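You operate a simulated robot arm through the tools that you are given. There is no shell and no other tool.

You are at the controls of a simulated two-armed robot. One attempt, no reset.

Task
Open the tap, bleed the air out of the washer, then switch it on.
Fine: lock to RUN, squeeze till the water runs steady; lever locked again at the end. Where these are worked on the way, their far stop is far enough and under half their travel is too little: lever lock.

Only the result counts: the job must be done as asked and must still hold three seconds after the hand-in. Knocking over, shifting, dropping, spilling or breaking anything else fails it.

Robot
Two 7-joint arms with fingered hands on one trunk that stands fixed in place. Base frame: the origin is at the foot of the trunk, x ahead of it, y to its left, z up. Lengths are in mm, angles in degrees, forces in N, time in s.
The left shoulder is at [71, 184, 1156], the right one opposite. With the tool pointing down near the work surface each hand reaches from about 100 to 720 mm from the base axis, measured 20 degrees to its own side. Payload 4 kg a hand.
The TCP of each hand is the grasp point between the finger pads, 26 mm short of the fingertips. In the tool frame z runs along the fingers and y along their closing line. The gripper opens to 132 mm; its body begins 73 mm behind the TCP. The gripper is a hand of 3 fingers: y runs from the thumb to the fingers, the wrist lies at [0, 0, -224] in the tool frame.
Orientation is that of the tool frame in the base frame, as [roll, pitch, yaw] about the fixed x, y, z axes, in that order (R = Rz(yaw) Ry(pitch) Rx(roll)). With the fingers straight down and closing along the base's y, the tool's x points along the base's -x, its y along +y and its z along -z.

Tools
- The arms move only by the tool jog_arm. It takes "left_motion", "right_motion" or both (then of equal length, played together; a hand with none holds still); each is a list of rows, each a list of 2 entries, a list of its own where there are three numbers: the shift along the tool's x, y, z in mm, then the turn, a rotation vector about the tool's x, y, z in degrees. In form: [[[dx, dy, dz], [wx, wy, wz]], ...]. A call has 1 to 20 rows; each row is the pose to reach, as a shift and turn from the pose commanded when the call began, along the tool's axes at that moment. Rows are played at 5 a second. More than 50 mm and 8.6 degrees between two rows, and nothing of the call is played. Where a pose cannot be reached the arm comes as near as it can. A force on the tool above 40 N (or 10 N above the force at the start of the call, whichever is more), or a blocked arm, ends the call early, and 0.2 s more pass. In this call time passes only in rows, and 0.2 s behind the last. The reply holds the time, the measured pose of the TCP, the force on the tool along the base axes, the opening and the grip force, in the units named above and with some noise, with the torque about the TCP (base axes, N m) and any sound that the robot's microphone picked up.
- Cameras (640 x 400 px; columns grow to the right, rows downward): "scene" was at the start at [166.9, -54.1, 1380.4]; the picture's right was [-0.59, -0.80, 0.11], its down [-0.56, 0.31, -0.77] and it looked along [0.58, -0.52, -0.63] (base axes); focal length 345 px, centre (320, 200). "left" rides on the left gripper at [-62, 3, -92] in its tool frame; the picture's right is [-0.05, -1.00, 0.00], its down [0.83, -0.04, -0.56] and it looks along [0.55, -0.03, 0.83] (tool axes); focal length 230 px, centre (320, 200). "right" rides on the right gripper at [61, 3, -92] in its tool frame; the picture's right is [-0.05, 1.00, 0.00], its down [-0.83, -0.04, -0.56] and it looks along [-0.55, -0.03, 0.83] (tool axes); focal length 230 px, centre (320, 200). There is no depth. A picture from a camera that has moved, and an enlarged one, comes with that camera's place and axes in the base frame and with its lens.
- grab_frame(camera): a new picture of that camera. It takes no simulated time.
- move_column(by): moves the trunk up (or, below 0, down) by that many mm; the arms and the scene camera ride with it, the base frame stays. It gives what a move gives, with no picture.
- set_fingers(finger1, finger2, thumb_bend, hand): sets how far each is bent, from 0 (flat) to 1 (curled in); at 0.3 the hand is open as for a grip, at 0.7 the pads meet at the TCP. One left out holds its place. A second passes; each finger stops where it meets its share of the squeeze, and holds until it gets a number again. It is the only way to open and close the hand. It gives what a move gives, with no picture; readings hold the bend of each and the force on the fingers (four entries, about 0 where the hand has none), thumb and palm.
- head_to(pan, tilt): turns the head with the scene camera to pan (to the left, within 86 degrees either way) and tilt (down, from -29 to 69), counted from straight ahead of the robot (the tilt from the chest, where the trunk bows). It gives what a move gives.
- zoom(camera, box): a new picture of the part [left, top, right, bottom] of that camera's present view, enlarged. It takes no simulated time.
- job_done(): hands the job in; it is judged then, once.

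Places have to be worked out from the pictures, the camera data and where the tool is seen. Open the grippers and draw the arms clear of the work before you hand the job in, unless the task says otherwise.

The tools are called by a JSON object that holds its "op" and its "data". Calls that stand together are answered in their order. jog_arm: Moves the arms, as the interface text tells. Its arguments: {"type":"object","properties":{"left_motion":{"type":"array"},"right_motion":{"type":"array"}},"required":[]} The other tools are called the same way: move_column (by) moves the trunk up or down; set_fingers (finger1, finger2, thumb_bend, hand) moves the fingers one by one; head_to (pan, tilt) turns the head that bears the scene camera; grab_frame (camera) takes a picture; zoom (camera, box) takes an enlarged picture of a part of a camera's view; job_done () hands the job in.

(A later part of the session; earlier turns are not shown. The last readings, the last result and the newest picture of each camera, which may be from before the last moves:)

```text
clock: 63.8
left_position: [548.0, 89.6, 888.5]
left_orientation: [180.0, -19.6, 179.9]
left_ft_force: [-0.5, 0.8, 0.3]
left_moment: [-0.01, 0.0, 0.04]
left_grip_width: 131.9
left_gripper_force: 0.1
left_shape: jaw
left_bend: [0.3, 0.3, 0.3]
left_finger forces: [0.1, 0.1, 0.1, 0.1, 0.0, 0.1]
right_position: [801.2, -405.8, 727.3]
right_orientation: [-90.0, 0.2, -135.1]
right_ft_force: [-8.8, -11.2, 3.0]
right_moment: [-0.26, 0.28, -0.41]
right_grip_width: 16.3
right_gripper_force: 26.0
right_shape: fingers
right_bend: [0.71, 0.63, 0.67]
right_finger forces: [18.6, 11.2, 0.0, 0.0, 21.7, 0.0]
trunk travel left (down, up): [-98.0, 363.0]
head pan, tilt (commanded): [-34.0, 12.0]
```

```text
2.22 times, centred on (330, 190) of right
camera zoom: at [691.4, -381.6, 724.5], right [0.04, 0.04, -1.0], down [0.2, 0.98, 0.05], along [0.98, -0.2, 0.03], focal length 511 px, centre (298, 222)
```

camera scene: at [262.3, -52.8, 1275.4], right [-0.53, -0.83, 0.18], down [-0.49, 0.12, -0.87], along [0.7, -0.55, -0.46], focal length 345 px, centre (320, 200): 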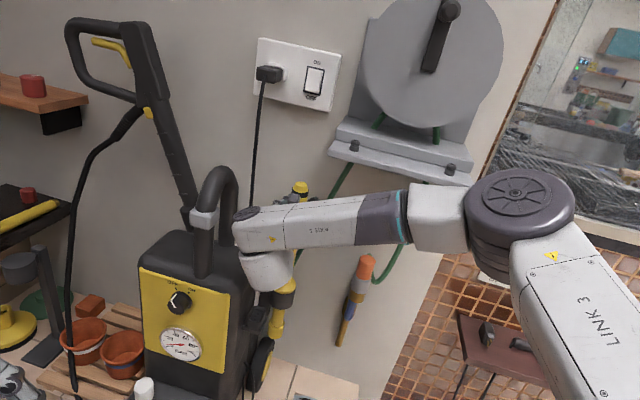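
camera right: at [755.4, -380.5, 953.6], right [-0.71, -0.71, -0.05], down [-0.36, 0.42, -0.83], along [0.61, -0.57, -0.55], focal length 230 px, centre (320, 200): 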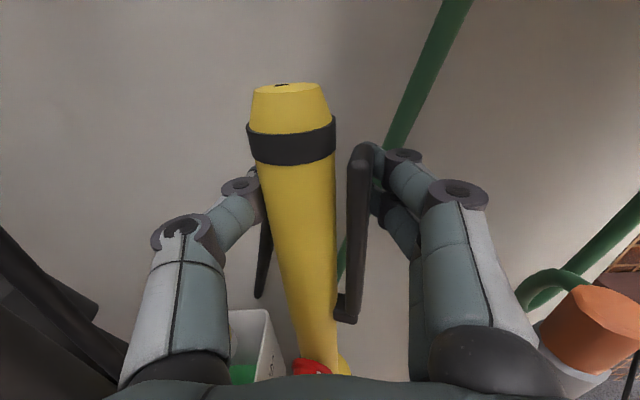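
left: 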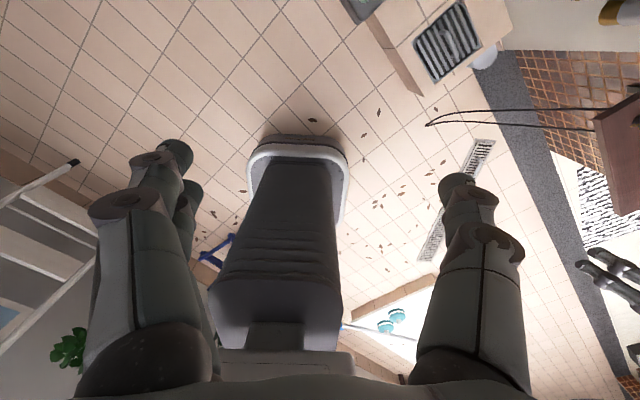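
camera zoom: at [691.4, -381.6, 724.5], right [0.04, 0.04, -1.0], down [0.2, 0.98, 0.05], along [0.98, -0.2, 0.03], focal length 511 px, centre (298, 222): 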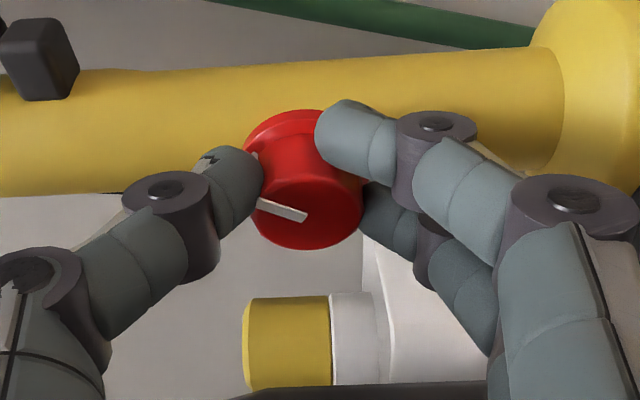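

The knob did not turn further (torque 0.38 N·m): it is at its clockwise end, yet the lever was locked there. I ease the gun back to the right and turn the knob counter-clockwise to find where it leads.

{"op": "jog_arm", "data": {"right_motion": [[[2, 0, 0], [0, 0, -5]], [[4, 0, 0], [0, 0, -12]], [[6, 0, 0], [0, 0, -20]], [[6, 0, 0], [0, 0, -28]], [[6, 0, 0], [0, 0, -36]], [[6, 0, 0], [0, 0, -44]]]}}

{"op": "zoom", "data": {"camera": "right", "box": [220, 100, 440, 280]}}

```text
clock: 65.2
left_position: [547.1, 90.9, 888.9]
left_orientation: [-179.9, -19.4, 180.0]
left_ft_force: [-0.3, 0.4, 1.1]
left_moment: [-0.02, 0.03, -0.02]
left_grip_width: 131.7
left_gripper_force: 0.1
left_shape: jaw
left_bend: [0.3, 0.3, 0.3]
left_finger forces: [0.1, 0.1, 0.1, 0.1, 0.0, 0.0]
right_position: [796.7, -404.8, 730.5]
right_orientation: [-89.5, -43.9, -135.2]
right_ft_force: [16.8, 0.0, 15.9]
right_moment: [0.09, -0.31, 0.07]
right_grip_width: 6.4
right_gripper_force: 21.0
right_shape: fingers
right_bend: [0.75, 0.67, 0.66]
right_finger forces: [0.0, 10.8, 0.1, 0.0, 30.6, 0.1]
trunk travel left (down, up): [-98.0, 363.0]
head pan, tilt (commanded): [-34.0, 12.0]
```

```text
2.22 times, centred on (330, 190) of right
camera zoom: at [699.4, -372.1, 770.3], right [-0.46, -0.47, -0.76], down [0.05, 0.83, -0.55], along [0.89, -0.29, -0.36], focal length 511 px, centre (298, 222)
```

zoom: 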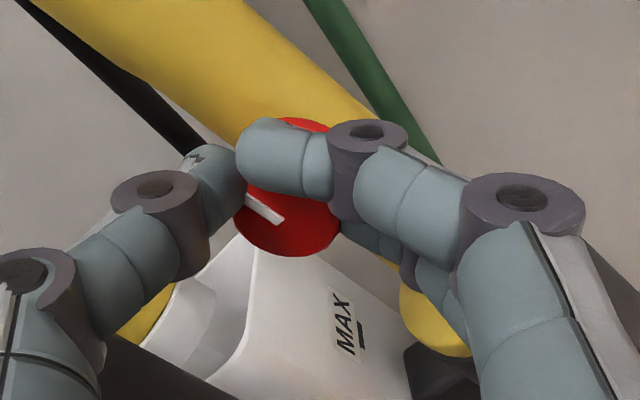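

Finger 1 slipped over the knob's edge. I open and re-centre before going on.

{"op": "set_fingers", "data": {"hand": "right", "finger1": 0.54, "finger2": 0.54, "thumb_bend": 0.54}}

{"op": "zoom", "data": {"camera": "right", "box": [220, 100, 440, 280]}}

{"op": "zoom", "data": {"camera": "scene", "box": [250, 240, 310, 285]}}

```text
clock: 66.2
left_position: [548.0, 90.4, 887.9]
left_orientation: [-180.0, -19.5, 179.9]
left_ft_force: [0.8, 0.7, 0.1]
left_moment: [0.01, 0.03, -0.04]
left_grip_width: 132.1
left_gripper_force: 0.0
left_shape: jaw
left_bend: [0.3, 0.3, 0.3]
left_finger forces: [0.0, 0.1, 0.0, 0.0, 0.1, 0.0]
right_position: [796.8, -406.2, 728.0]
right_orientation: [-89.9, -44.0, -135.0]
right_ft_force: [-0.1, 0.8, -0.7]
right_moment: [0.0, 0.02, 0.01]
right_grip_width: 54.5
right_gripper_force: 0.0
right_shape: fingers
right_bend: [0.54, 0.54, 0.54]
right_finger forces: [0.0, 0.0, 0.0, 0.0, 0.1, 0.1]
trunk travel left (down, up): [-98.0, 363.0]
head pan, tilt (commanded): [-34.0, 12.0]
```

```text
2.22 times, centred on (330, 190) of right
camera zoom: at [698.8, -372.9, 767.7], right [-0.46, -0.46, -0.76], down [0.05, 0.84, -0.55], along [0.88, -0.29, -0.36], focal length 511 px, centre (298, 222)
```

zoom: 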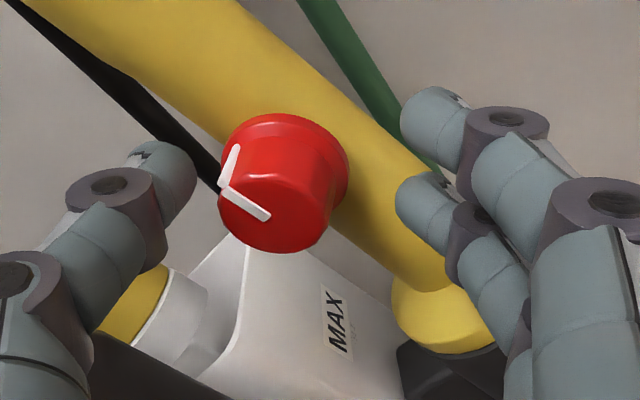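

```text
8.89 times, centred on (280, 262) of scene
camera zoom: at [261.5, -51.9, 1275.6], right [-0.53, -0.83, 0.18], down [-0.48, 0.12, -0.87], along [0.7, -0.55, -0.46], focal length 3065 px, centre (676, -356)
```

zoom: 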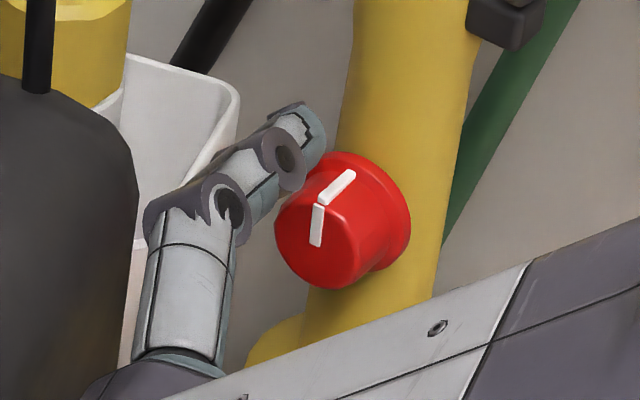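

The knob's pointer is now near upright and its face lies about 5 mm toward the thumb. I shift onto it, yaw 9° to match its axis, and grip again.

{"op": "jog_arm", "data": {"right_motion": [[[0.7, -2.7, 0], [-3.1, 3.2, 0]], [[1.5, -5.5, 0], [-6.3, 6.5, 0]]]}}

{"op": "set_fingers", "data": {"hand": "right", "finger1": 0.74, "finger2": 0.74, "thumb_bend": 0.74}}

{"op": "zoom", "data": {"camera": "right", "box": [220, 100, 440, 280]}}

```text
clock: 66.8
left_position: [547.6, 89.7, 889.7]
left_orientation: [-179.9, -19.5, 179.9]
left_ft_force: [-0.6, 0.7, 0.2]
left_moment: [0.0, 0.01, 0.02]
left_grip_width: 131.9
left_gripper_force: 0.0
left_shape: jaw
left_bend: [0.3, 0.3, 0.3]
left_finger forces: [0.1, 0.0, 0.0, 0.1, 0.1, 0.1]
right_position: [798.6, -405.6, 731.0]
right_orientation: [-90.1, -44.0, -144.1]
right_ft_force: [-2.6, -1.1, -1.8]
right_moment: [-0.15, -0.11, 0.42]
right_grip_width: 54.4
right_gripper_force: 1.8
right_shape: fingers
right_bend: [0.54, 0.54, 0.54]
right_finger forces: [0.1, 0.0, 0.1, 0.0, 0.0, 3.2]
trunk travel left (down, up): [-98.0, 363.0]
head pan, tilt (commanded): [-34.0, 12.0]
```

```text
clock: 67.8
left_position: [548.0, 90.0, 888.5]
left_orientation: [-179.9, -19.6, 179.9]
left_ft_force: [0.4, -0.4, 1.1]
left_moment: [0.03, 0.0, -0.02]
left_grip_width: 131.8
left_gripper_force: 0.1
left_shape: jaw
left_bend: [0.3, 0.3, 0.3]
left_finger forces: [0.0, 0.0, 0.0, 0.1, 0.0, 0.0]
right_position: [799.9, -405.5, 731.8]
right_orientation: [-89.9, -43.9, -144.2]
right_ft_force: [-5.6, -6.6, 0.4]
right_moment: [-0.76, -0.47, 1.18]
right_grip_width: 9.8
right_gripper_force: 12.4
right_shape: fingers
right_bend: [0.74, 0.69, 0.67]
right_finger forces: [0.0, 7.5, 0.0, 0.0, 14.2, 3.1]
trunk travel left (down, up): [-98.0, 363.0]
head pan, tilt (commanded): [-34.0, 12.0]
```

```text
2.22 times, centred on (330, 190) of right
camera zoom: at [706.6, -357.2, 772.8], right [-0.53, -0.38, -0.76], down [0.18, 0.82, -0.55], along [0.83, -0.43, -0.36], focal length 511 px, centre (298, 222)
```

zoom: 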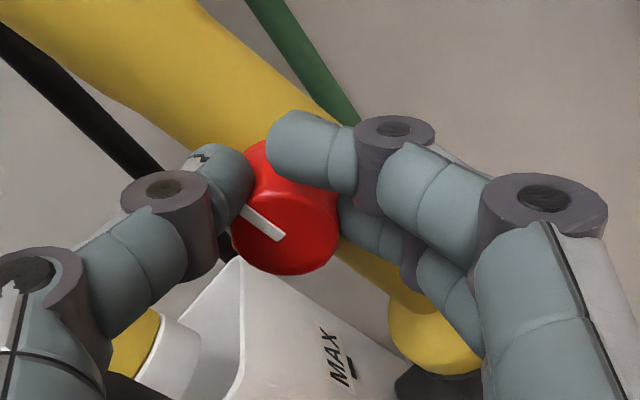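

The palm reads contact: with the yaw the hand's side touches the washer. I open at once and undo the yaw, and shift so the fingers will straddle the knob.

{"op": "set_fingers", "data": {"hand": "right", "finger1": 0.52, "finger2": 0.52, "thumb_bend": 0.52}}

{"op": "jog_arm", "data": {"right_motion": [[[0, 0, 0], [3.1, -3.2, 0]], [[0, 0, 0], [6.3, -6.5, 0]], [[-3, 0, 0], [6.3, -6.5, 0]], [[-6, 0, 0], [6.3, -6.5, 0]]]}}

{"op": "zoom", "data": {"camera": "right", "box": [220, 100, 440, 280]}}

{"op": "grab_frame", "data": {"camera": "scene"}}

```text
clock: 68.8
left_position: [547.1, 88.9, 888.1]
left_orientation: [-180.0, -19.6, 180.0]
left_ft_force: [-0.4, 0.1, 0.4]
left_moment: [0.0, 0.01, 0.03]
left_grip_width: 131.9
left_gripper_force: 0.1
left_shape: jaw
left_bend: [0.3, 0.3, 0.3]
left_finger forces: [0.0, 0.0, 0.1, 0.0, 0.0, 0.0]
right_position: [797.1, -405.7, 732.9]
right_orientation: [-89.9, -43.9, -144.1]
right_ft_force: [-5.7, -9.4, 1.9]
right_moment: [0.27, 0.05, 1.28]
right_grip_width: 60.5
right_gripper_force: 2.1
right_shape: fingers
right_bend: [0.52, 0.52, 0.52]
right_finger forces: [0.0, 0.0, 0.1, 0.0, 0.1, 3.4]
trunk travel left (down, up): [-98.0, 363.0]
head pan, tilt (commanded): [-34.0, 12.0]
```

```text
clock: 69.8
left_position: [547.0, 89.9, 888.9]
left_orientation: [180.0, -19.5, 179.8]
left_ft_force: [0.1, -1.0, 0.2]
left_moment: [0.03, 0.01, -0.01]
left_grip_width: 131.8
left_gripper_force: 0.1
left_shape: jaw
left_bend: [0.3, 0.3, 0.3]
left_finger forces: [0.1, 0.0, 0.0, 0.0, 0.0, 0.0]
right_position: [803.4, -401.3, 728.3]
right_orientation: [-90.0, -43.9, -135.1]
right_ft_force: [0.4, 0.5, -0.5]
right_moment: [-0.01, -0.01, 0.02]
right_grip_width: 60.5
right_gripper_force: 0.0
right_shape: fingers
right_bend: [0.52, 0.52, 0.52]
right_finger forces: [0.1, 0.1, 0.0, 0.1, 0.1, 0.1]
trunk travel left (down, up): [-98.0, 363.0]
head pan, tilt (commanded): [-34.0, 12.0]
```

```text
2.22 times, centred on (330, 190) of right
camera zoom: at [704.6, -368.5, 768.6], right [-0.46, -0.46, -0.76], down [0.05, 0.84, -0.55], along [0.89, -0.29, -0.36], focal length 511 px, centre (298, 222)
```

zoom: 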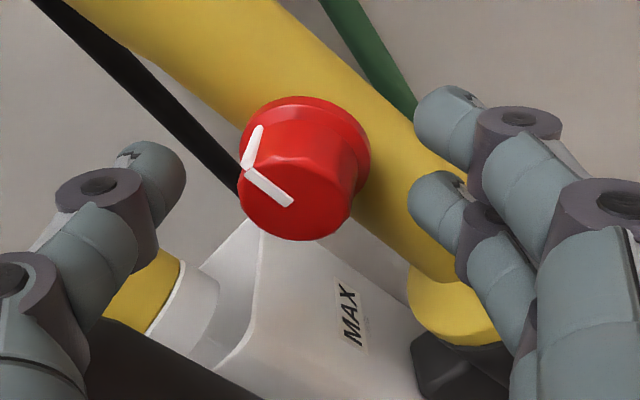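

```text
taken
camera scene: at [261.4, -51.9, 1275.6], right [-0.53, -0.83, 0.18], down [-0.48, 0.12, -0.87], along [0.7, -0.55, -0.46], focal length 345 px, centre (320, 200)
```

scene: 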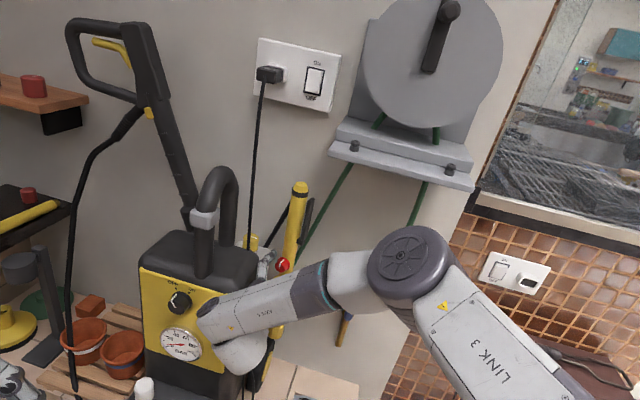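

Free again with zero forces, and the knob's ring is centred among the fingertips. I grip and turn counter-clockwise.

{"op": "set_fingers", "data": {"hand": "right", "finger1": 0.74, "finger2": 0.74, "thumb_bend": 0.74}}

{"op": "zoom", "data": {"camera": "right", "box": [220, 100, 440, 280]}}

```text
clock: 70.8
left_position: [546.2, 89.8, 888.3]
left_orientation: [179.9, -19.5, 179.9]
left_ft_force: [0.3, 0.4, -0.6]
left_moment: [0.0, 0.0, 0.02]
left_grip_width: 131.7
left_gripper_force: 0.1
left_shape: jaw
left_bend: [0.3, 0.3, 0.3]
left_finger forces: [0.0, 0.0, 0.0, 0.1, 0.0, 0.0]
right_position: [802.8, -401.8, 727.3]
right_orientation: [-89.9, -43.8, -135.1]
right_ft_force: [1.5, -2.3, 0.1]
right_moment: [0.0, 0.0, -0.08]
right_grip_width: 22.0
right_gripper_force: 16.3
right_shape: fingers
right_bend: [0.7, 0.67, 0.66]
right_finger forces: [7.3, 8.5, 0.0, 0.1, 15.7, 0.0]
trunk travel left (down, up): [-98.0, 363.0]
head pan, tilt (commanded): [-34.0, 12.0]
```

```text
2.22 times, centred on (330, 190) of right
camera zoom: at [704.6, -369.3, 768.6], right [-0.46, -0.46, -0.76], down [0.05, 0.84, -0.55], along [0.88, -0.29, -0.36], focal length 511 px, centre (298, 222)
```

zoom: 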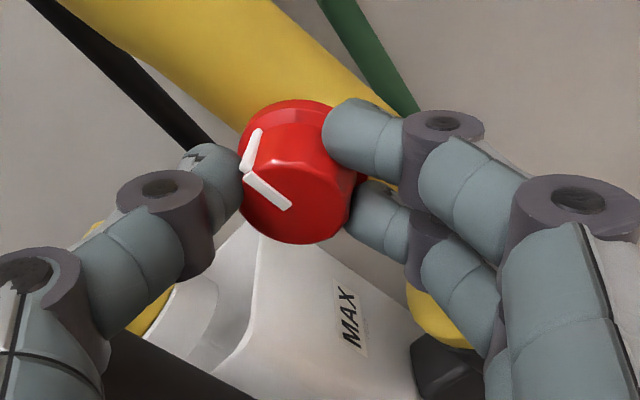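

A balanced three-finger grip. I turn counter-clockwise in steps.

{"op": "jog_arm", "data": {"right_motion": [[[0, 0, 0], [0, 0, -6]], [[0, 0, 0], [0, 0, -12]], [[0, 0, 0], [0, 0, -18]], [[0, 0, 0], [0, 0, -24]], [[0, 0, 0], [0, 0, -30]]]}}

{"op": "zoom", "data": {"camera": "right", "box": [220, 100, 440, 280]}}

{"op": "zoom", "data": {"camera": "scene", "box": [250, 240, 310, 285]}}

```text
clock: 72.0
left_position: [545.4, 91.0, 889.9]
left_orientation: [-179.9, -19.3, -179.9]
left_ft_force: [1.2, 0.6, 0.1]
left_moment: [-0.05, 0.01, -0.01]
left_grip_width: 131.8
left_gripper_force: 0.0
left_shape: jaw
left_bend: [0.3, 0.3, 0.3]
left_finger forces: [0.1, 0.0, 0.0, 0.0, 0.1, 0.1]
right_position: [800.9, -407.4, 738.2]
right_orientation: [-86.0, -72.4, -139.6]
right_ft_force: [-27.4, -8.2, 21.1]
right_moment: [0.94, -0.85, 1.79]
right_grip_width: 8.8
right_gripper_force: 30.7
right_shape: fingers
right_bend: [0.74, 0.71, 0.65]
right_finger forces: [0.0, 7.4, 0.1, 0.1, 53.5, 0.0]
trunk travel left (down, up): [-98.0, 363.0]
head pan, tilt (commanded): [-34.0, 12.0]
stopped in row 5 (right hand): the force on the tool passed its limit at 44 N (the readings are from after the stop); the commanded pose is now the measured one
```

```text
2.22 times, centred on (330, 190) of right
camera zoom: at [719.6, -353.7, 794.5], right [-0.67, -0.66, -0.35], down [-0.16, 0.59, -0.79], along [0.73, -0.47, -0.5], focal length 511 px, centre (298, 222)
```

zoom: 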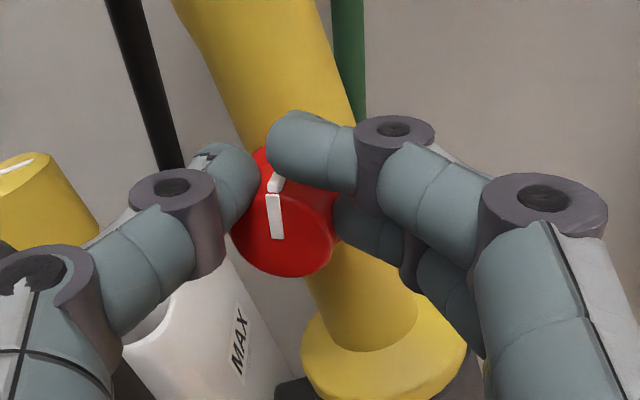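

```text
8.89 times, centred on (280, 262) of scene
camera zoom: at [256.4, -51.1, 1276.8], right [-0.53, -0.83, 0.18], down [-0.48, 0.12, -0.87], along [0.7, -0.55, -0.46], focal length 3065 px, centre (676, -356)
```

zoom: 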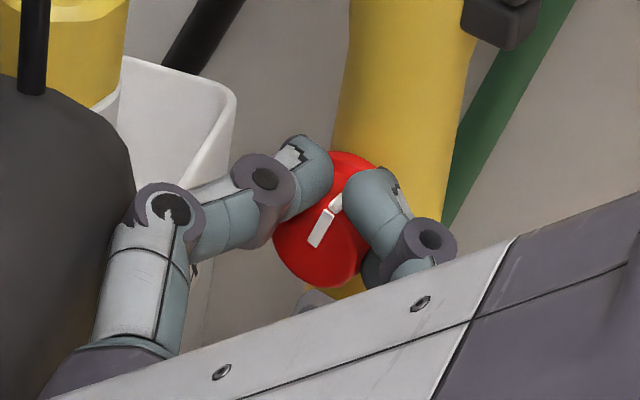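

The hand's thumb side met the washer again at this roll (44 N stop). I open the fingers, then roll back and move right to clear.

{"op": "set_fingers", "data": {"hand": "right", "finger1": 0.52, "finger2": 0.52, "thumb_bend": 0.52}}

{"op": "grab_frame", "data": {"camera": "right"}}

{"op": "grab_frame", "data": {"camera": "scene"}}

```text
clock: 73.0
left_position: [547.5, 88.6, 888.5]
left_orientation: [179.9, -19.4, 179.9]
left_ft_force: [0.3, -0.4, 0.2]
left_moment: [-0.01, 0.01, 0.03]
left_grip_width: 131.6
left_gripper_force: 0.0
left_shape: jaw
left_bend: [0.3, 0.3, 0.3]
left_finger forces: [0.0, 0.1, 0.0, 0.0, 0.0, 0.0]
right_position: [803.6, -404.7, 733.5]
right_orientation: [-88.1, -72.6, -137.2]
right_ft_force: [-8.6, -16.3, 6.8]
right_moment: [0.6, -0.25, 0.18]
right_grip_width: 53.1
right_gripper_force: 9.3
right_shape: fingers
right_bend: [0.52, 0.52, 0.52]
right_finger forces: [0.1, 0.0, 0.1, 0.0, 18.3, 0.0]
trunk travel left (down, up): [-98.0, 363.0]
head pan, tilt (commanded): [-34.0, 12.0]
```

```text
taken
camera right: at [722.3, -353.0, 789.3], right [-0.67, -0.66, -0.35], down [-0.18, 0.59, -0.79], along [0.72, -0.46, -0.51], focal length 230 px, centre (320, 200)
```

right: 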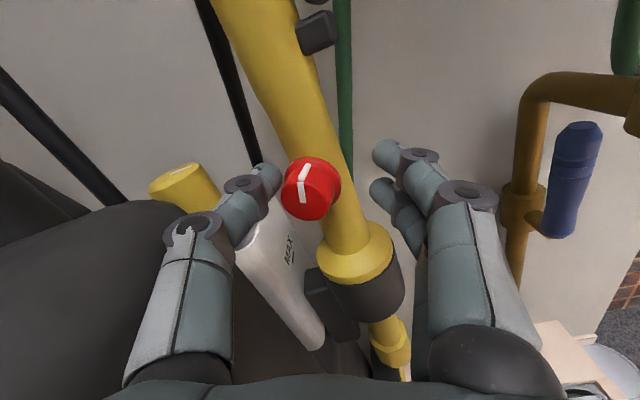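

```text
taken
camera scene: at [260.1, -53.5, 1275.8], right [-0.53, -0.83, 0.18], down [-0.48, 0.12, -0.87], along [0.7, -0.55, -0.46], focal length 345 px, centre (320, 200)
```

scene: 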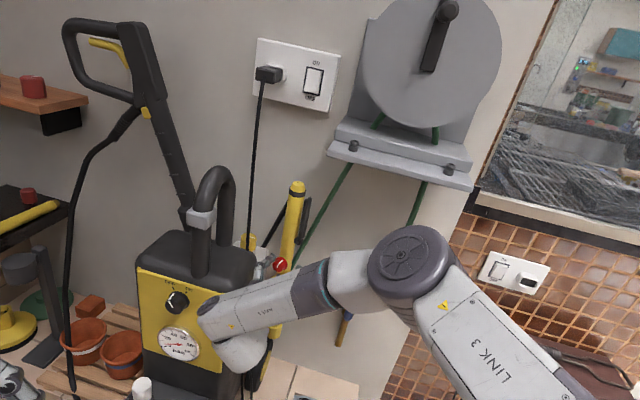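

The thumb is still pressed against something on its left. I ease right, roll back and withdraw from the knob.

{"op": "jog_arm", "data": {"right_motion": [[[1, 3, -4], [0, 0, 6]], [[1.5, 5, -14], [0, 0, 13]], [[1.5, 5, -28], [0, 0, 20]], [[1.5, 5, -45], [0, 0, 27]], [[1.5, 5, -62], [0, 0, 27]]]}}

{"op": "grab_frame", "data": {"camera": "right"}}

{"op": "zoom", "data": {"camera": "scene", "box": [240, 170, 330, 300]}}

```text
clock: 74.2
left_position: [547.4, 91.8, 888.7]
left_orientation: [179.9, -19.5, -180.0]
left_ft_force: [-0.1, 0.1, -0.3]
left_moment: [-0.02, 0.03, -0.04]
left_grip_width: 132.0
left_gripper_force: 0.0
left_shape: jaw
left_bend: [0.3, 0.3, 0.3]
left_finger forces: [0.1, 0.1, 0.0, 0.0, 0.0, 0.0]
right_position: [756.4, -362.6, 730.2]
right_orientation: [-89.2, -45.6, -136.0]
right_ft_force: [-0.7, -0.5, -0.1]
right_moment: [0.0, 0.02, -0.04]
right_grip_width: 60.6
right_gripper_force: 0.1
right_shape: fingers
right_bend: [0.52, 0.52, 0.52]
right_finger forces: [0.1, 0.1, 0.0, 0.0, 0.1, 0.1]
trunk travel left (down, up): [-98.0, 363.0]
head pan, tilt (commanded): [-34.0, 12.0]
```

```text
taken
camera right: at [659.0, -327.8, 771.7], right [-0.48, -0.48, -0.74], down [0.05, 0.82, -0.57], along [0.88, -0.31, -0.37], focal length 230 px, centre (320, 200)
```

right: 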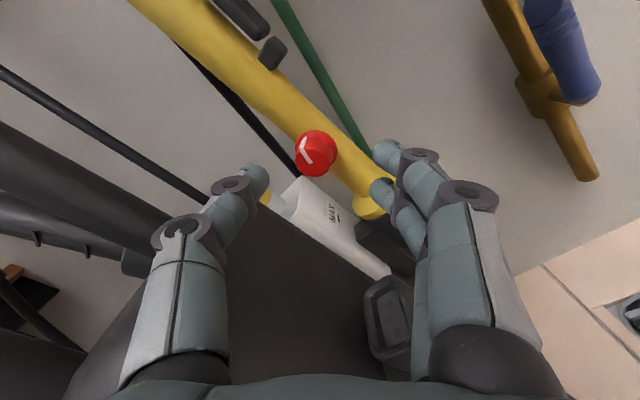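

```text
3.08 times, centred on (285, 235) of scene
camera zoom: at [261.4, -51.7, 1275.6], right [-0.53, -0.83, 0.18], down [-0.48, 0.12, -0.87], along [0.7, -0.55, -0.46], focal length 1061 px, centre (428, 92)
```

zoom: 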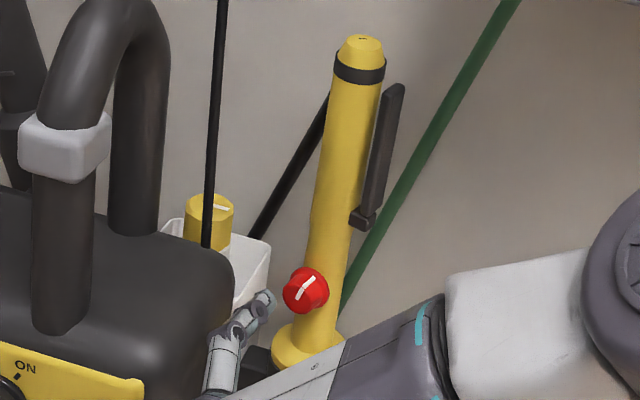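

The hand is free. To learn which end is RUN, I will turn the knob fully counter-clockwise, starting from a roll that keeps the hand's wide side off the washer.

{"op": "jog_arm", "data": {"right_motion": [[[-0.7, -0.2, 0], [0, 0, 7.6]], [[-1.4, -0.4, 0], [0, 0, 15.2]], [[-2.1, -0.6, 0], [0, 0, 22.9]], [[-2.8, -0.8, 0], [0, 0, 30.5]], [[-3.5, -0.9, 0], [0, 0, 38.1]], [[-4.2, -1.1, 0], [0, 0, 45.7]], [[-4.9, -1.3, 0], [0, 0, 53.4]], [[-5.6, -1.5, 0], [0, 0, 61]]]}}

{"op": "jog_arm", "data": {"right_motion": [[[0, 0, 20], [0, 0, 0]], [[0, 0, 40], [0, 0, 0]], [[0, 0, 60], [0, 0, 0]]]}}

{"op": "zoom", "data": {"camera": "right", "box": [220, 100, 440, 280]}}

```text
clock: 76.0
left_position: [547.3, 90.5, 887.4]
left_orientation: [-180.0, -19.5, 180.0]
left_ft_force: [0.3, -0.6, -0.4]
left_moment: [0.04, 0.04, 0.0]
left_grip_width: 132.3
left_gripper_force: 0.0
left_shape: jaw
left_bend: [0.3, 0.3, 0.3]
left_finger forces: [0.1, 0.0, 0.0, 0.0, 0.1, 0.0]
right_position: [760.3, -359.0, 729.1]
right_orientation: [-89.4, 15.4, -135.2]
right_ft_force: [0.2, -0.6, 0.7]
right_moment: [0.01, 0.01, -0.01]
right_grip_width: 60.6
right_gripper_force: 0.1
right_shape: fingers
right_bend: [0.52, 0.52, 0.52]
right_finger forces: [0.0, 0.0, 0.0, 0.1, 0.1, 0.1]
trunk travel left (down, up): [-98.0, 363.0]
head pan, tilt (commanded): [-34.0, 12.0]
```

```text
clock: 76.8
left_position: [548.3, 91.1, 888.6]
left_orientation: [180.0, -19.5, 180.0]
left_ft_force: [-0.7, 0.1, -1.3]
left_moment: [-0.01, 0.02, 0.02]
left_grip_width: 131.7
left_gripper_force: 0.0
left_shape: jaw
left_bend: [0.3, 0.3, 0.3]
left_finger forces: [0.1, 0.0, 0.0, 0.0, 0.0, 0.0]
right_position: [801.1, -403.1, 728.3]
right_orientation: [-89.5, 15.4, -135.2]
right_ft_force: [0.1, -0.1, 0.0]
right_moment: [0.02, -0.02, -0.02]
right_grip_width: 60.3
right_gripper_force: 0.0
right_shape: fingers
right_bend: [0.52, 0.52, 0.52]
right_finger forces: [0.1, 0.1, 0.0, 0.0, 0.1, 0.0]
trunk travel left (down, up): [-98.0, 363.0]
head pan, tilt (commanded): [-34.0, 12.0]
```

```text
2.22 times, centred on (330, 190) of right
camera zoom: at [695.2, -377.9, 708.6], right [0.23, 0.21, -0.95], down [0.17, 0.95, 0.26], along [0.96, -0.22, 0.18], focal length 511 px, centre (298, 222)
```

zoom: 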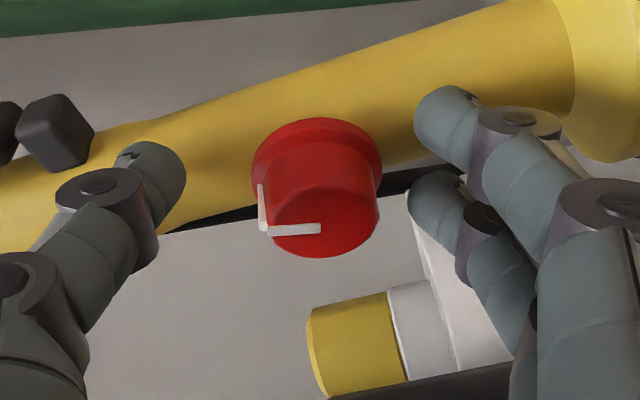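

The knob lies a few mm off the finger centre; I nudge and grip.

{"op": "jog_arm", "data": {"right_motion": [[[-3, 3.5, 0], [0, 0, 0]]]}}

{"op": "set_fingers", "data": {"hand": "right", "finger1": 0.74, "finger2": 0.74, "thumb_bend": 0.74}}

{"op": "zoom", "data": {"camera": "right", "box": [220, 100, 440, 280]}}

```text
clock: 77.2
left_position: [548.4, 90.7, 887.1]
left_orientation: [-180.0, -19.5, 180.0]
left_ft_force: [0.7, 0.3, 0.1]
left_moment: [-0.02, 0.07, -0.01]
left_grip_width: 131.9
left_gripper_force: 0.0
left_shape: jaw
left_bend: [0.3, 0.3, 0.3]
left_finger forces: [0.1, 0.0, 0.0, 0.0, 0.0, 0.1]
right_position: [804.7, -400.8, 726.4]
right_orientation: [-89.5, 15.3, -135.2]
right_ft_force: [-0.3, -0.6, 0.2]
right_moment: [0.0, 0.01, 0.02]
right_grip_width: 60.7
right_gripper_force: 0.1
right_shape: fingers
right_bend: [0.52, 0.52, 0.52]
right_finger forces: [0.1, 0.0, 0.1, 0.0, 0.0, 0.1]
trunk travel left (down, up): [-98.0, 363.0]
head pan, tilt (commanded): [-34.0, 12.0]
```

```text
clock: 78.2
left_position: [549.5, 89.7, 888.7]
left_orientation: [180.0, -19.5, 180.0]
left_ft_force: [-0.3, 0.4, -1.1]
left_moment: [0.01, 0.0, -0.02]
left_grip_width: 131.8
left_gripper_force: 0.0
left_shape: jaw
left_bend: [0.3, 0.3, 0.3]
left_finger forces: [0.0, 0.1, 0.0, 0.0, 0.2, 0.0]
right_position: [803.2, -399.7, 724.7]
right_orientation: [-89.5, 15.2, -135.2]
right_ft_force: [1.8, -2.4, 0.0]
right_moment: [0.02, 0.07, -0.06]
right_grip_width: 18.1
right_gripper_force: 15.9
right_shape: fingers
right_bend: [0.71, 0.63, 0.67]
right_finger forces: [8.0, 10.1, 0.1, 0.0, 12.8, 0.1]
trunk travel left (down, up): [-98.0, 363.0]
head pan, tilt (commanded): [-34.0, 12.0]
```

```text
2.22 times, centred on (330, 190) of right
camera zoom: at [697.6, -375.4, 705.7], right [0.23, 0.21, -0.95], down [0.17, 0.95, 0.26], along [0.96, -0.22, 0.18], focal length 511 px, centre (298, 222)
```

zoom: 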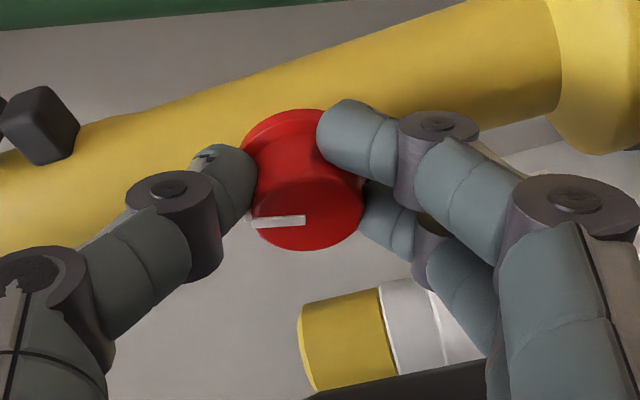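

Grip is sound. I turn 60° counter-clockwise, orbiting slightly to stay on the knob's axis.

{"op": "jog_arm", "data": {"right_motion": [[[0, -0.3, 0], [0, 0, -8]], [[-0.1, -0.7, 0], [0, 0, -16]], [[-0.2, -1, 0], [0, 0, -24]], [[-0.4, -1.3, 0], [0, 0, -32]], [[-0.6, -1.6, 0], [0, 0, -40]], [[-0.8, -1.9, 0], [0, 0, -48]], [[-1.1, -2.1, 0], [0, 0, -55]]]}}

{"op": "zoom", "data": {"camera": "right", "box": [220, 100, 440, 280]}}

{"op": "zoom", "data": {"camera": "scene", "box": [250, 240, 310, 285]}}

```text
clock: 79.8
left_position: [548.1, 91.7, 888.3]
left_orientation: [180.0, -19.5, -180.0]
left_ft_force: [0.1, -0.5, 1.1]
left_moment: [0.04, -0.02, -0.02]
left_grip_width: 132.1
left_gripper_force: 0.1
left_shape: jaw
left_bend: [0.3, 0.3, 0.3]
left_finger forces: [0.0, 0.1, 0.1, 0.1, 0.0, 0.0]
right_position: [805.2, -400.6, 729.7]
right_orientation: [-89.1, -39.8, -135.9]
right_ft_force: [-1.4, -4.6, 0.7]
right_moment: [0.37, -0.25, -0.26]
right_grip_width: 19.2
right_gripper_force: 20.5
right_shape: fingers
right_bend: [0.72, 0.69, 0.66]
right_finger forces: [6.8, 15.0, 0.0, 0.0, 19.0, 0.0]
trunk travel left (down, up): [-98.0, 363.0]
head pan, tilt (commanded): [-34.0, 12.0]
```

```text
2.22 times, centred on (330, 190) of right
camera zoom: at [704.7, -367.9, 765.0], right [-0.42, -0.43, -0.8], down [0.09, 0.86, -0.5], along [0.9, -0.28, -0.32], focal length 511 px, centre (298, 222)
```

zoom: 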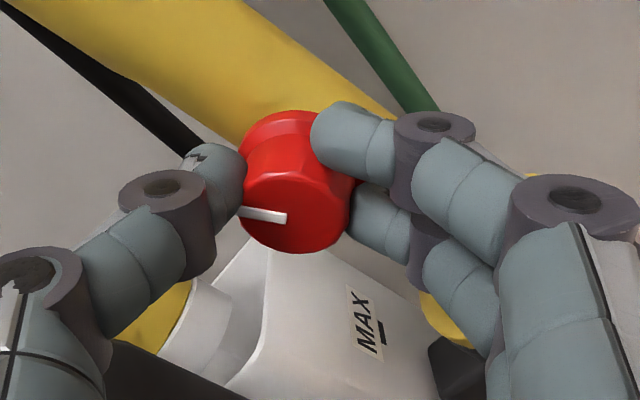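

```text
8.89 times, centred on (280, 262) of scene
camera zoom: at [260.9, -52.5, 1275.8], right [-0.53, -0.83, 0.18], down [-0.48, 0.12, -0.87], along [0.7, -0.55, -0.46], focal length 3065 px, centre (676, -356)
```

zoom: 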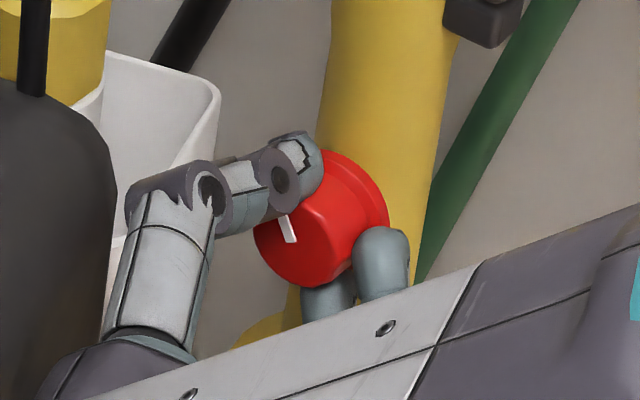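

The pointer is back at its left end (stop felt, 0.44 N·m). So the knob swings between two stops 60° apart. I release, and go squeeze the lever with the knob here, to learn which end frees it.

{"op": "set_fingers", "data": {"hand": "right", "finger1": 0.5, "finger2": 0.5, "thumb_bend": 0.5}}

{"op": "jog_arm", "data": {"right_motion": [[[0, 0, -20], [0, 0, 0]], [[0, 0, -42], [0, 0, 0]], [[0, 0, -62], [0, 0, 0]], [[10, -4, -62], [0, 0, -5]], [[25, -14, -62], [0, 0, -12]], [[40, -28, -62], [0, 0, -19]], [[55, -45, -62], [0, 0, -26]], [[70, -62, -62], [0, 0, -33]], [[87, -77, -62], [0, 0, -40]], [[106, -90, -62], [0, 0, -46]], [[125, -101, -62], [0, 0, -50]]]}}

{"op": "grab_frame", "data": {"camera": "right"}}

```text
clock: 80.8
left_position: [548.6, 91.8, 887.8]
left_orientation: [-180.0, -19.5, -180.0]
left_ft_force: [-0.4, 0.6, -0.2]
left_moment: [0.02, -0.03, 0.01]
left_grip_width: 131.8
left_gripper_force: 0.1
left_shape: jaw
left_bend: [0.3, 0.3, 0.3]
left_finger forces: [0.0, 0.0, 0.0, 0.1, 0.0, 0.1]
right_position: [805.1, -400.5, 726.4]
right_orientation: [-89.3, -39.6, -135.9]
right_ft_force: [0.2, 0.1, 0.7]
right_moment: [0.04, 0.0, 0.01]
right_grip_width: 67.0
right_gripper_force: 0.1
right_shape: fingers
right_bend: [0.5, 0.5, 0.5]
right_finger forces: [0.0, 0.1, 0.0, 0.0, 0.0, 0.1]
trunk travel left (down, up): [-98.0, 363.0]
head pan, tilt (commanded): [-34.0, 12.0]
```

```text
clock: 83.2
left_position: [547.7, 89.8, 888.3]
left_orientation: [179.9, -19.4, -180.0]
left_ft_force: [0.1, -0.4, 0.1]
left_moment: [0.04, -0.03, 0.0]
left_grip_width: 131.9
left_gripper_force: 0.1
left_shape: jaw
left_bend: [0.3, 0.3, 0.3]
left_finger forces: [0.0, 0.0, 0.0, 0.0, 0.0, 0.0]
right_position: [738.3, -374.8, 886.0]
right_orientation: [-16.8, -89.4, 151.5]
right_ft_force: [-0.3, -0.8, -0.4]
right_moment: [-0.05, 0.0, 0.02]
right_grip_width: 67.5
right_gripper_force: 0.0
right_shape: fingers
right_bend: [0.5, 0.5, 0.5]
right_finger forces: [0.1, 0.0, 0.0, 0.0, 0.0, 0.1]
trunk travel left (down, up): [-98.0, 363.0]
head pan, tilt (commanded): [-34.0, 12.0]
```

```text
taken
camera right: at [671.1, -310.4, 946.0], right [-0.71, -0.7, -0.05], down [-0.35, 0.42, -0.84], along [0.61, -0.57, -0.55], focal length 230 px, centre (320, 200)
```

right: 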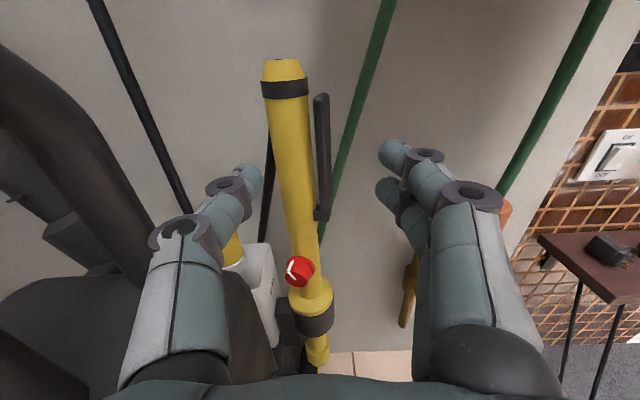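

The tube itself now seems to sit a few mm further left than before. I check the whole gun and holder against the earlier views.

{"op": "zoom", "data": {"camera": "scene", "box": [240, 170, 340, 370]}}

{"op": "grab_frame", "data": {"camera": "scene"}}

{"op": "zoom", "data": {"camera": "right", "box": [240, 40, 380, 380]}}

```text
2.00 times, centred on (290, 270) of scene
camera zoom: at [260.7, -52.1, 1275.8], right [-0.53, -0.83, 0.18], down [-0.48, 0.12, -0.87], along [0.7, -0.55, -0.46], focal length 690 px, centre (380, 60)
```

zoom: 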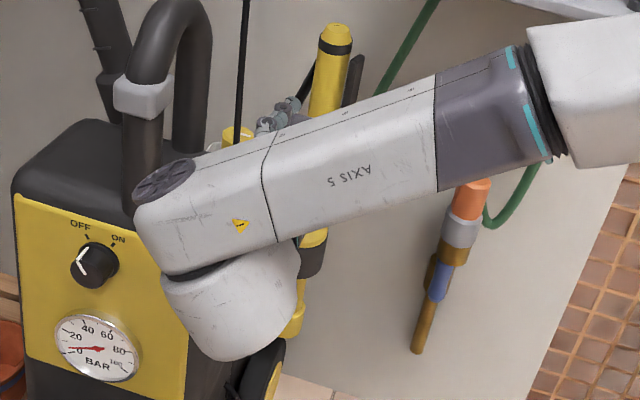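

```text
taken
camera scene: at [260.7, -52.1, 1275.8], right [-0.53, -0.83, 0.18], down [-0.48, 0.12, -0.87], along [0.7, -0.55, -0.46], focal length 345 px, centre (320, 200)
```

scene: 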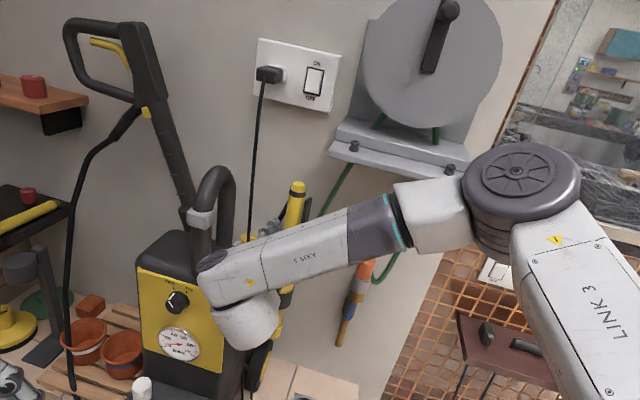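

```text
1.18 times, centred on (310, 210) of right
camera zoom: at [671.1, -310.4, 946.0], right [-0.71, -0.7, -0.05], down [-0.35, 0.42, -0.84], along [0.61, -0.57, -0.55], focal length 271 px, centre (332, 188)
```

zoom: 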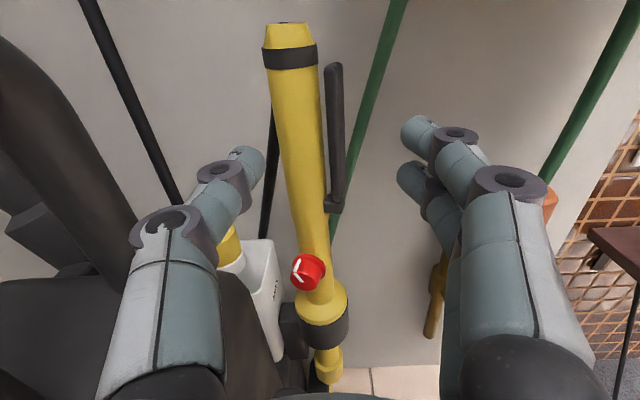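

The washer and gun have crept about 5 mm left from the earlier contact, still upright and in place; I'll keep clear of it from now on. I open wider and go in to squeeze, centred on the new position.

{"op": "set_fingers", "data": {"hand": "right", "finger1": 0.44, "finger2": 0.44, "thumb_bend": 0.46}}

{"op": "jog_arm", "data": {"right_motion": [[[0, -8, 15], [0, 0, 0]], [[1, -15, 35], [0, 0, 0]], [[2, -17.3, 55], [0, 0, 0]], [[3, -17.3, 77], [0, 0, 0]], [[3, -17.3, 97], [0, 0, 0]]]}}

{"op": "grab_frame", "data": {"camera": "right"}}

```text
clock: 84.2
left_position: [548.0, 90.1, 887.6]
left_orientation: [179.9, -19.5, -180.0]
left_ft_force: [0.1, -0.8, 0.1]
left_moment: [0.0, 0.01, -0.03]
left_grip_width: 131.7
left_gripper_force: 0.1
left_shape: jaw
left_bend: [0.3, 0.3, 0.3]
left_finger forces: [0.0, 0.0, 0.0, 0.1, 0.0, 0.1]
right_position: [739.0, -374.6, 884.0]
right_orientation: [-25.0, -89.5, 159.6]
right_ft_force: [0.2, 0.1, -0.8]
right_moment: [-0.03, 0.01, 0.05]
right_grip_width: 84.0
right_gripper_force: 0.1
right_shape: fingers
right_bend: [0.44, 0.44, 0.46]
right_finger forces: [0.0, 0.0, 0.0, 0.0, 0.0, 0.0]
trunk travel left (down, up): [-98.0, 363.0]
head pan, tilt (commanded): [-34.0, 12.0]
```

```text
clock: 85.4
left_position: [547.0, 89.5, 887.9]
left_orientation: [-179.9, -19.4, 180.0]
left_ft_force: [-0.2, -1.0, 0.1]
left_moment: [0.0, -0.03, 0.02]
left_grip_width: 131.8
left_gripper_force: 0.0
left_shape: jaw
left_bend: [0.3, 0.3, 0.3]
left_finger forces: [0.1, 0.1, 0.0, 0.0, 0.1, 0.0]
right_position: [818.6, -433.0, 889.4]
right_orientation: [-23.2, -89.4, 157.8]
right_ft_force: [0.0, -0.3, -0.7]
right_moment: [0.02, 0.0, 0.01]
right_grip_width: 84.2
right_gripper_force: 0.2
right_shape: fingers
right_bend: [0.44, 0.44, 0.46]
right_finger forces: [0.0, 0.0, 0.0, 0.0, 0.1, 0.0]
trunk travel left (down, up): [-98.0, 363.0]
head pan, tilt (commanded): [-34.0, 12.0]
```

```text
taken
camera right: at [750.6, -368.5, 949.7], right [-0.71, -0.7, -0.06], down [-0.35, 0.42, -0.84], along [0.61, -0.57, -0.55], focal length 230 px, centre (320, 200)
```

right: 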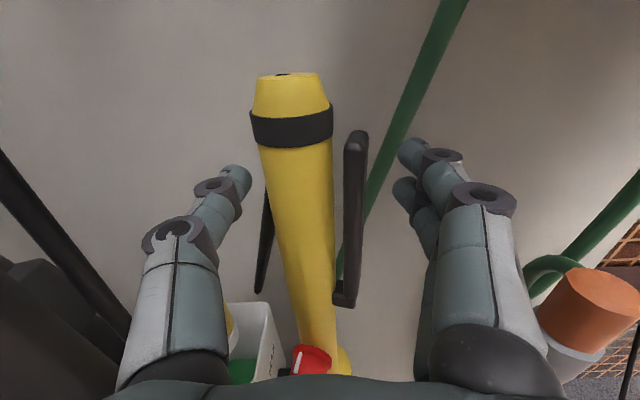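

The column and lever are centred between thumb and fingers. I squeeze with the knob at its left end.

{"op": "set_fingers", "data": {"hand": "right", "finger1": 0.75, "finger2": 0.75, "thumb_bend": 0.75}}

{"op": "zoom", "data": {"camera": "right", "box": [240, 70, 420, 330]}}

{"op": "zoom", "data": {"camera": "scene", "box": [240, 290, 310, 390]}}

```text
clock: 86.4
left_position: [548.9, 91.1, 887.7]
left_orientation: [-180.0, -19.5, 179.9]
left_ft_force: [0.9, -0.1, 0.4]
left_moment: [-0.02, 0.05, -0.02]
left_grip_width: 132.0
left_gripper_force: 0.0
left_shape: jaw
left_bend: [0.3, 0.3, 0.3]
left_finger forces: [0.0, 0.0, 0.0, 0.0, 0.0, 0.0]
right_position: [819.9, -433.0, 888.6]
right_orientation: [-24.8, -89.4, 159.4]
right_ft_force: [8.2, -1.3, 1.9]
right_moment: [-0.06, 0.0, 0.22]
right_grip_width: 51.6
right_gripper_force: 24.4
right_shape: fingers
right_bend: [0.55, 0.55, 0.61]
right_finger forces: [10.7, 10.7, 0.1, 0.0, 27.1, 0.1]
trunk travel left (down, up): [-98.0, 363.0]
head pan, tilt (commanded): [-34.0, 12.0]
```

```text
1.54 times, centred on (330, 200) of right
camera zoom: at [751.1, -368.3, 949.8], right [-0.71, -0.7, -0.06], down [-0.35, 0.42, -0.84], along [0.61, -0.57, -0.55], focal length 354 px, centre (305, 200)
```

zoom: 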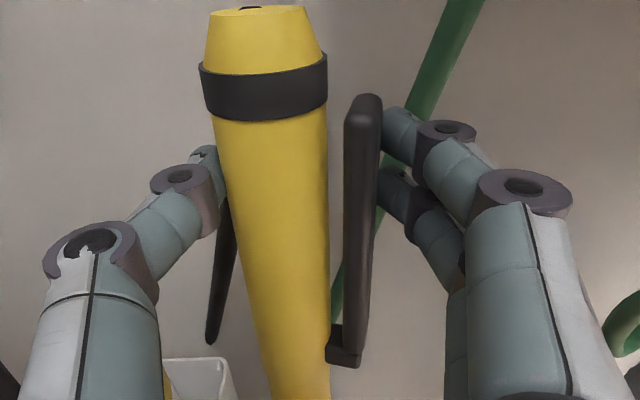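

```text
4.00 times, centred on (275, 340) of scene
camera zoom: at [262.4, -51.9, 1275.4], right [-0.53, -0.83, 0.18], down [-0.49, 0.12, -0.87], along [0.7, -0.55, -0.46], focal length 1379 px, centre (500, -360)
```

zoom: 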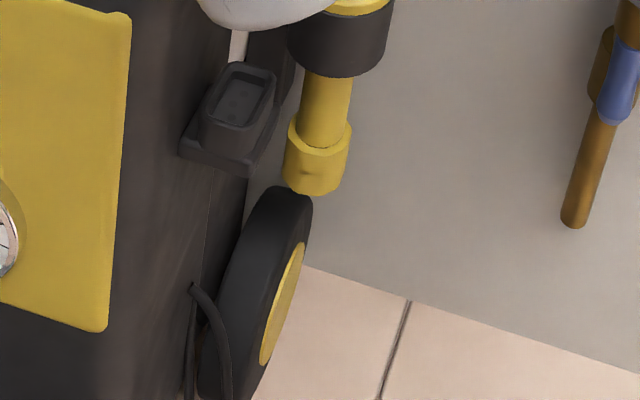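

The lever does not yield at either end of the knob with about 21 N on it. I look closely at the lever's hinge to understand how it moves.

{"op": "zoom", "data": {"camera": "right", "box": [310, 230, 380, 320]}}

{"op": "zoom", "data": {"camera": "right", "box": [300, 110, 420, 200]}}

{"op": "zoom", "data": {"camera": "right", "box": [270, 320, 350, 390]}}

```text
4.44 times, centred on (345, 275) of right
camera zoom: at [751.1, -368.3, 949.8], right [-0.71, -0.7, -0.06], down [-0.35, 0.42, -0.84], along [0.61, -0.57, -0.55], focal length 1022 px, centre (209, -133)
```

zoom: 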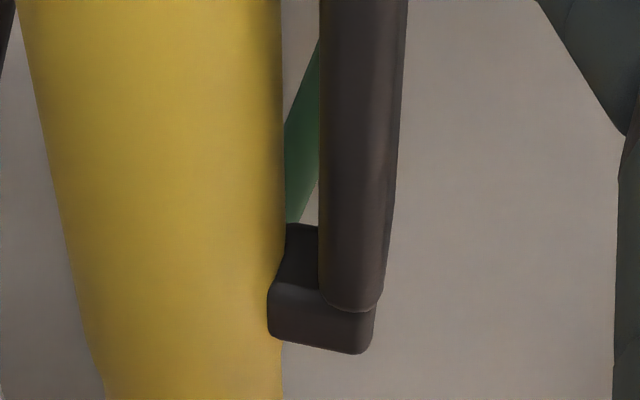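

```text
4.44 times, centred on (360, 155) of right
camera zoom: at [751.1, -368.3, 949.8], right [-0.71, -0.7, -0.06], down [-0.35, 0.42, -0.84], along [0.61, -0.57, -0.55], focal length 1022 px, centre (142, 400)
```

zoom: 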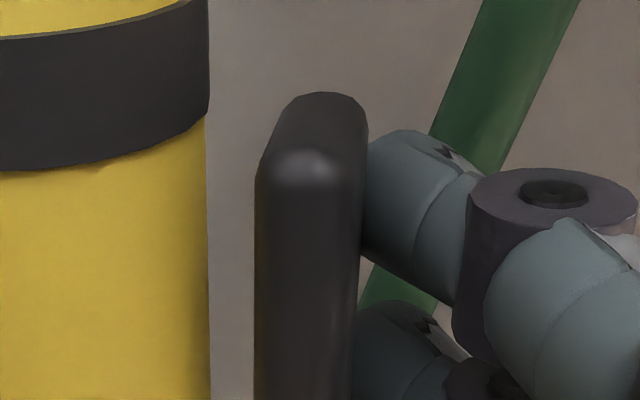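

```text
5.71 times, centred on (310, 355) of right
camera zoom: at [751.1, -368.3, 949.8], right [-0.71, -0.7, -0.06], down [-0.35, 0.42, -0.84], along [0.61, -0.57, -0.55], focal length 1315 px, centre (377, -686)
```

zoom: 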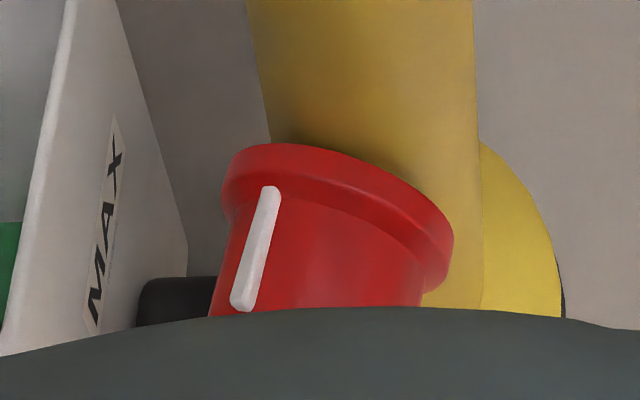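

The lever is a hinged bar with a 6.5 mm gap to the tube. If RUN is the right-hand end it may just need a stronger squeeze, which I can add by rolling the gripped hand. First I let go and return to the knob to set it back to the right end.

{"op": "set_fingers", "data": {"hand": "right", "finger1": 0.45, "finger2": 0.45, "thumb_bend": 0.47}}

{"op": "jog_arm", "data": {"right_motion": [[[0, 0, -32], [0, 0, 0]], [[0, 0, -64], [0, 0, 0]], [[0, 0, -94], [0, 0, 0]], [[-20, 0, -94], [0, 0, 6]], [[-40, -1, -94], [0, 0, 13]], [[-60, -2, -94], [0, 0, 20]], [[-80, -3, -94], [0, 0, 27]], [[-100, -4, -94], [0, 0, 34]], [[-120, -5, -94], [0, 0, 41]], [[-140, -6, -94], [0, 0, 48]], [[-162, -7, -94], [0, 0, 55]]]}}

{"op": "set_fingers", "data": {"hand": "right", "finger1": 0.52, "finger2": 0.52, "thumb_bend": 0.52}}

{"op": "grab_frame", "data": {"camera": "right"}}

```text
clock: 87.4
left_position: [548.7, 90.5, 888.9]
left_orientation: [-179.9, -19.6, 179.9]
left_ft_force: [-0.2, 0.6, -0.5]
left_moment: [-0.02, 0.03, -0.01]
left_grip_width: 131.9
left_gripper_force: 0.0
left_shape: jaw
left_bend: [0.3, 0.3, 0.3]
left_finger forces: [0.0, 0.0, 0.0, 0.0, 0.1, 0.0]
right_position: [817.4, -432.4, 889.4]
right_orientation: [-25.4, -89.4, 159.9]
right_ft_force: [0.1, 0.0, -0.1]
right_moment: [0.01, 0.01, 0.0]
right_grip_width: 80.6
right_gripper_force: 0.1
right_shape: fingers
right_bend: [0.45, 0.45, 0.47]
right_finger forces: [0.0, 0.1, 0.0, 0.0, 0.0, 0.0]
trunk travel left (down, up): [-98.0, 363.0]
head pan, tilt (commanded): [-34.0, 12.0]
```

```text
clock: 89.8
left_position: [548.4, 90.5, 887.5]
left_orientation: [-180.0, -19.6, -180.0]
left_ft_force: [-0.5, 0.7, -0.5]
left_moment: [0.02, 0.02, 0.03]
left_grip_width: 131.9
left_gripper_force: 0.1
left_shape: jaw
left_bend: [0.3, 0.3, 0.3]
left_finger forces: [0.1, 0.1, 0.1, 0.0, 0.0, 0.0]
right_position: [760.5, -362.8, 726.0]
right_orientation: [-89.2, -34.7, -135.8]
right_ft_force: [-0.2, 0.3, 0.3]
right_moment: [0.02, -0.02, -0.01]
right_grip_width: 80.9
right_gripper_force: 0.1
right_shape: fingers
right_bend: [0.45, 0.45, 0.47]
right_finger forces: [0.0, 0.0, 0.0, 0.0, 0.1, 0.0]
trunk travel left (down, up): [-98.0, 363.0]
head pan, tilt (commanded): [-34.0, 12.0]
```

```text
clock: 90.8
left_position: [549.1, 90.3, 887.9]
left_orientation: [180.0, -19.5, -180.0]
left_ft_force: [0.7, -0.2, -0.7]
left_moment: [-0.02, -0.02, 0.01]
left_grip_width: 131.7
left_gripper_force: 0.1
left_shape: jaw
left_bend: [0.3, 0.3, 0.3]
left_finger forces: [0.1, 0.0, 0.1, 0.0, 0.0, 0.0]
right_position: [761.2, -362.9, 725.4]
right_orientation: [-89.3, -34.7, -135.9]
right_ft_force: [0.6, 0.3, 0.1]
right_moment: [-0.04, -0.03, 0.0]
right_grip_width: 61.5
right_gripper_force: 0.0
right_shape: fingers
right_bend: [0.52, 0.52, 0.52]
right_finger forces: [0.0, 0.1, 0.0, 0.0, 0.0, 0.0]
trunk travel left (down, up): [-98.0, 363.0]
head pan, tilt (commanded): [-34.0, 12.0]
```

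```text
taken
camera right: at [657.4, -332.5, 758.5], right [-0.37, -0.38, -0.85], down [0.12, 0.89, -0.44], along [0.92, -0.26, -0.28], focal length 230 px, centre (320, 200)
```

right: 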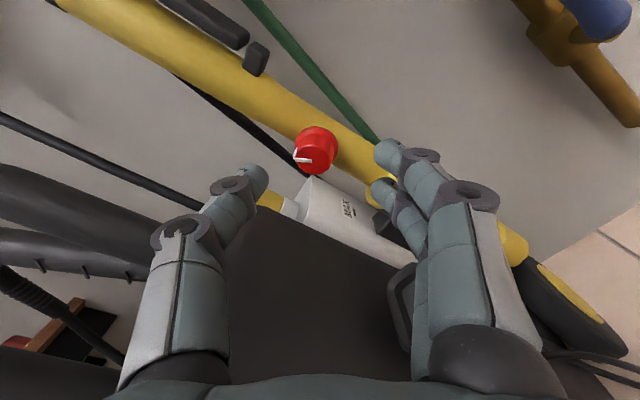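

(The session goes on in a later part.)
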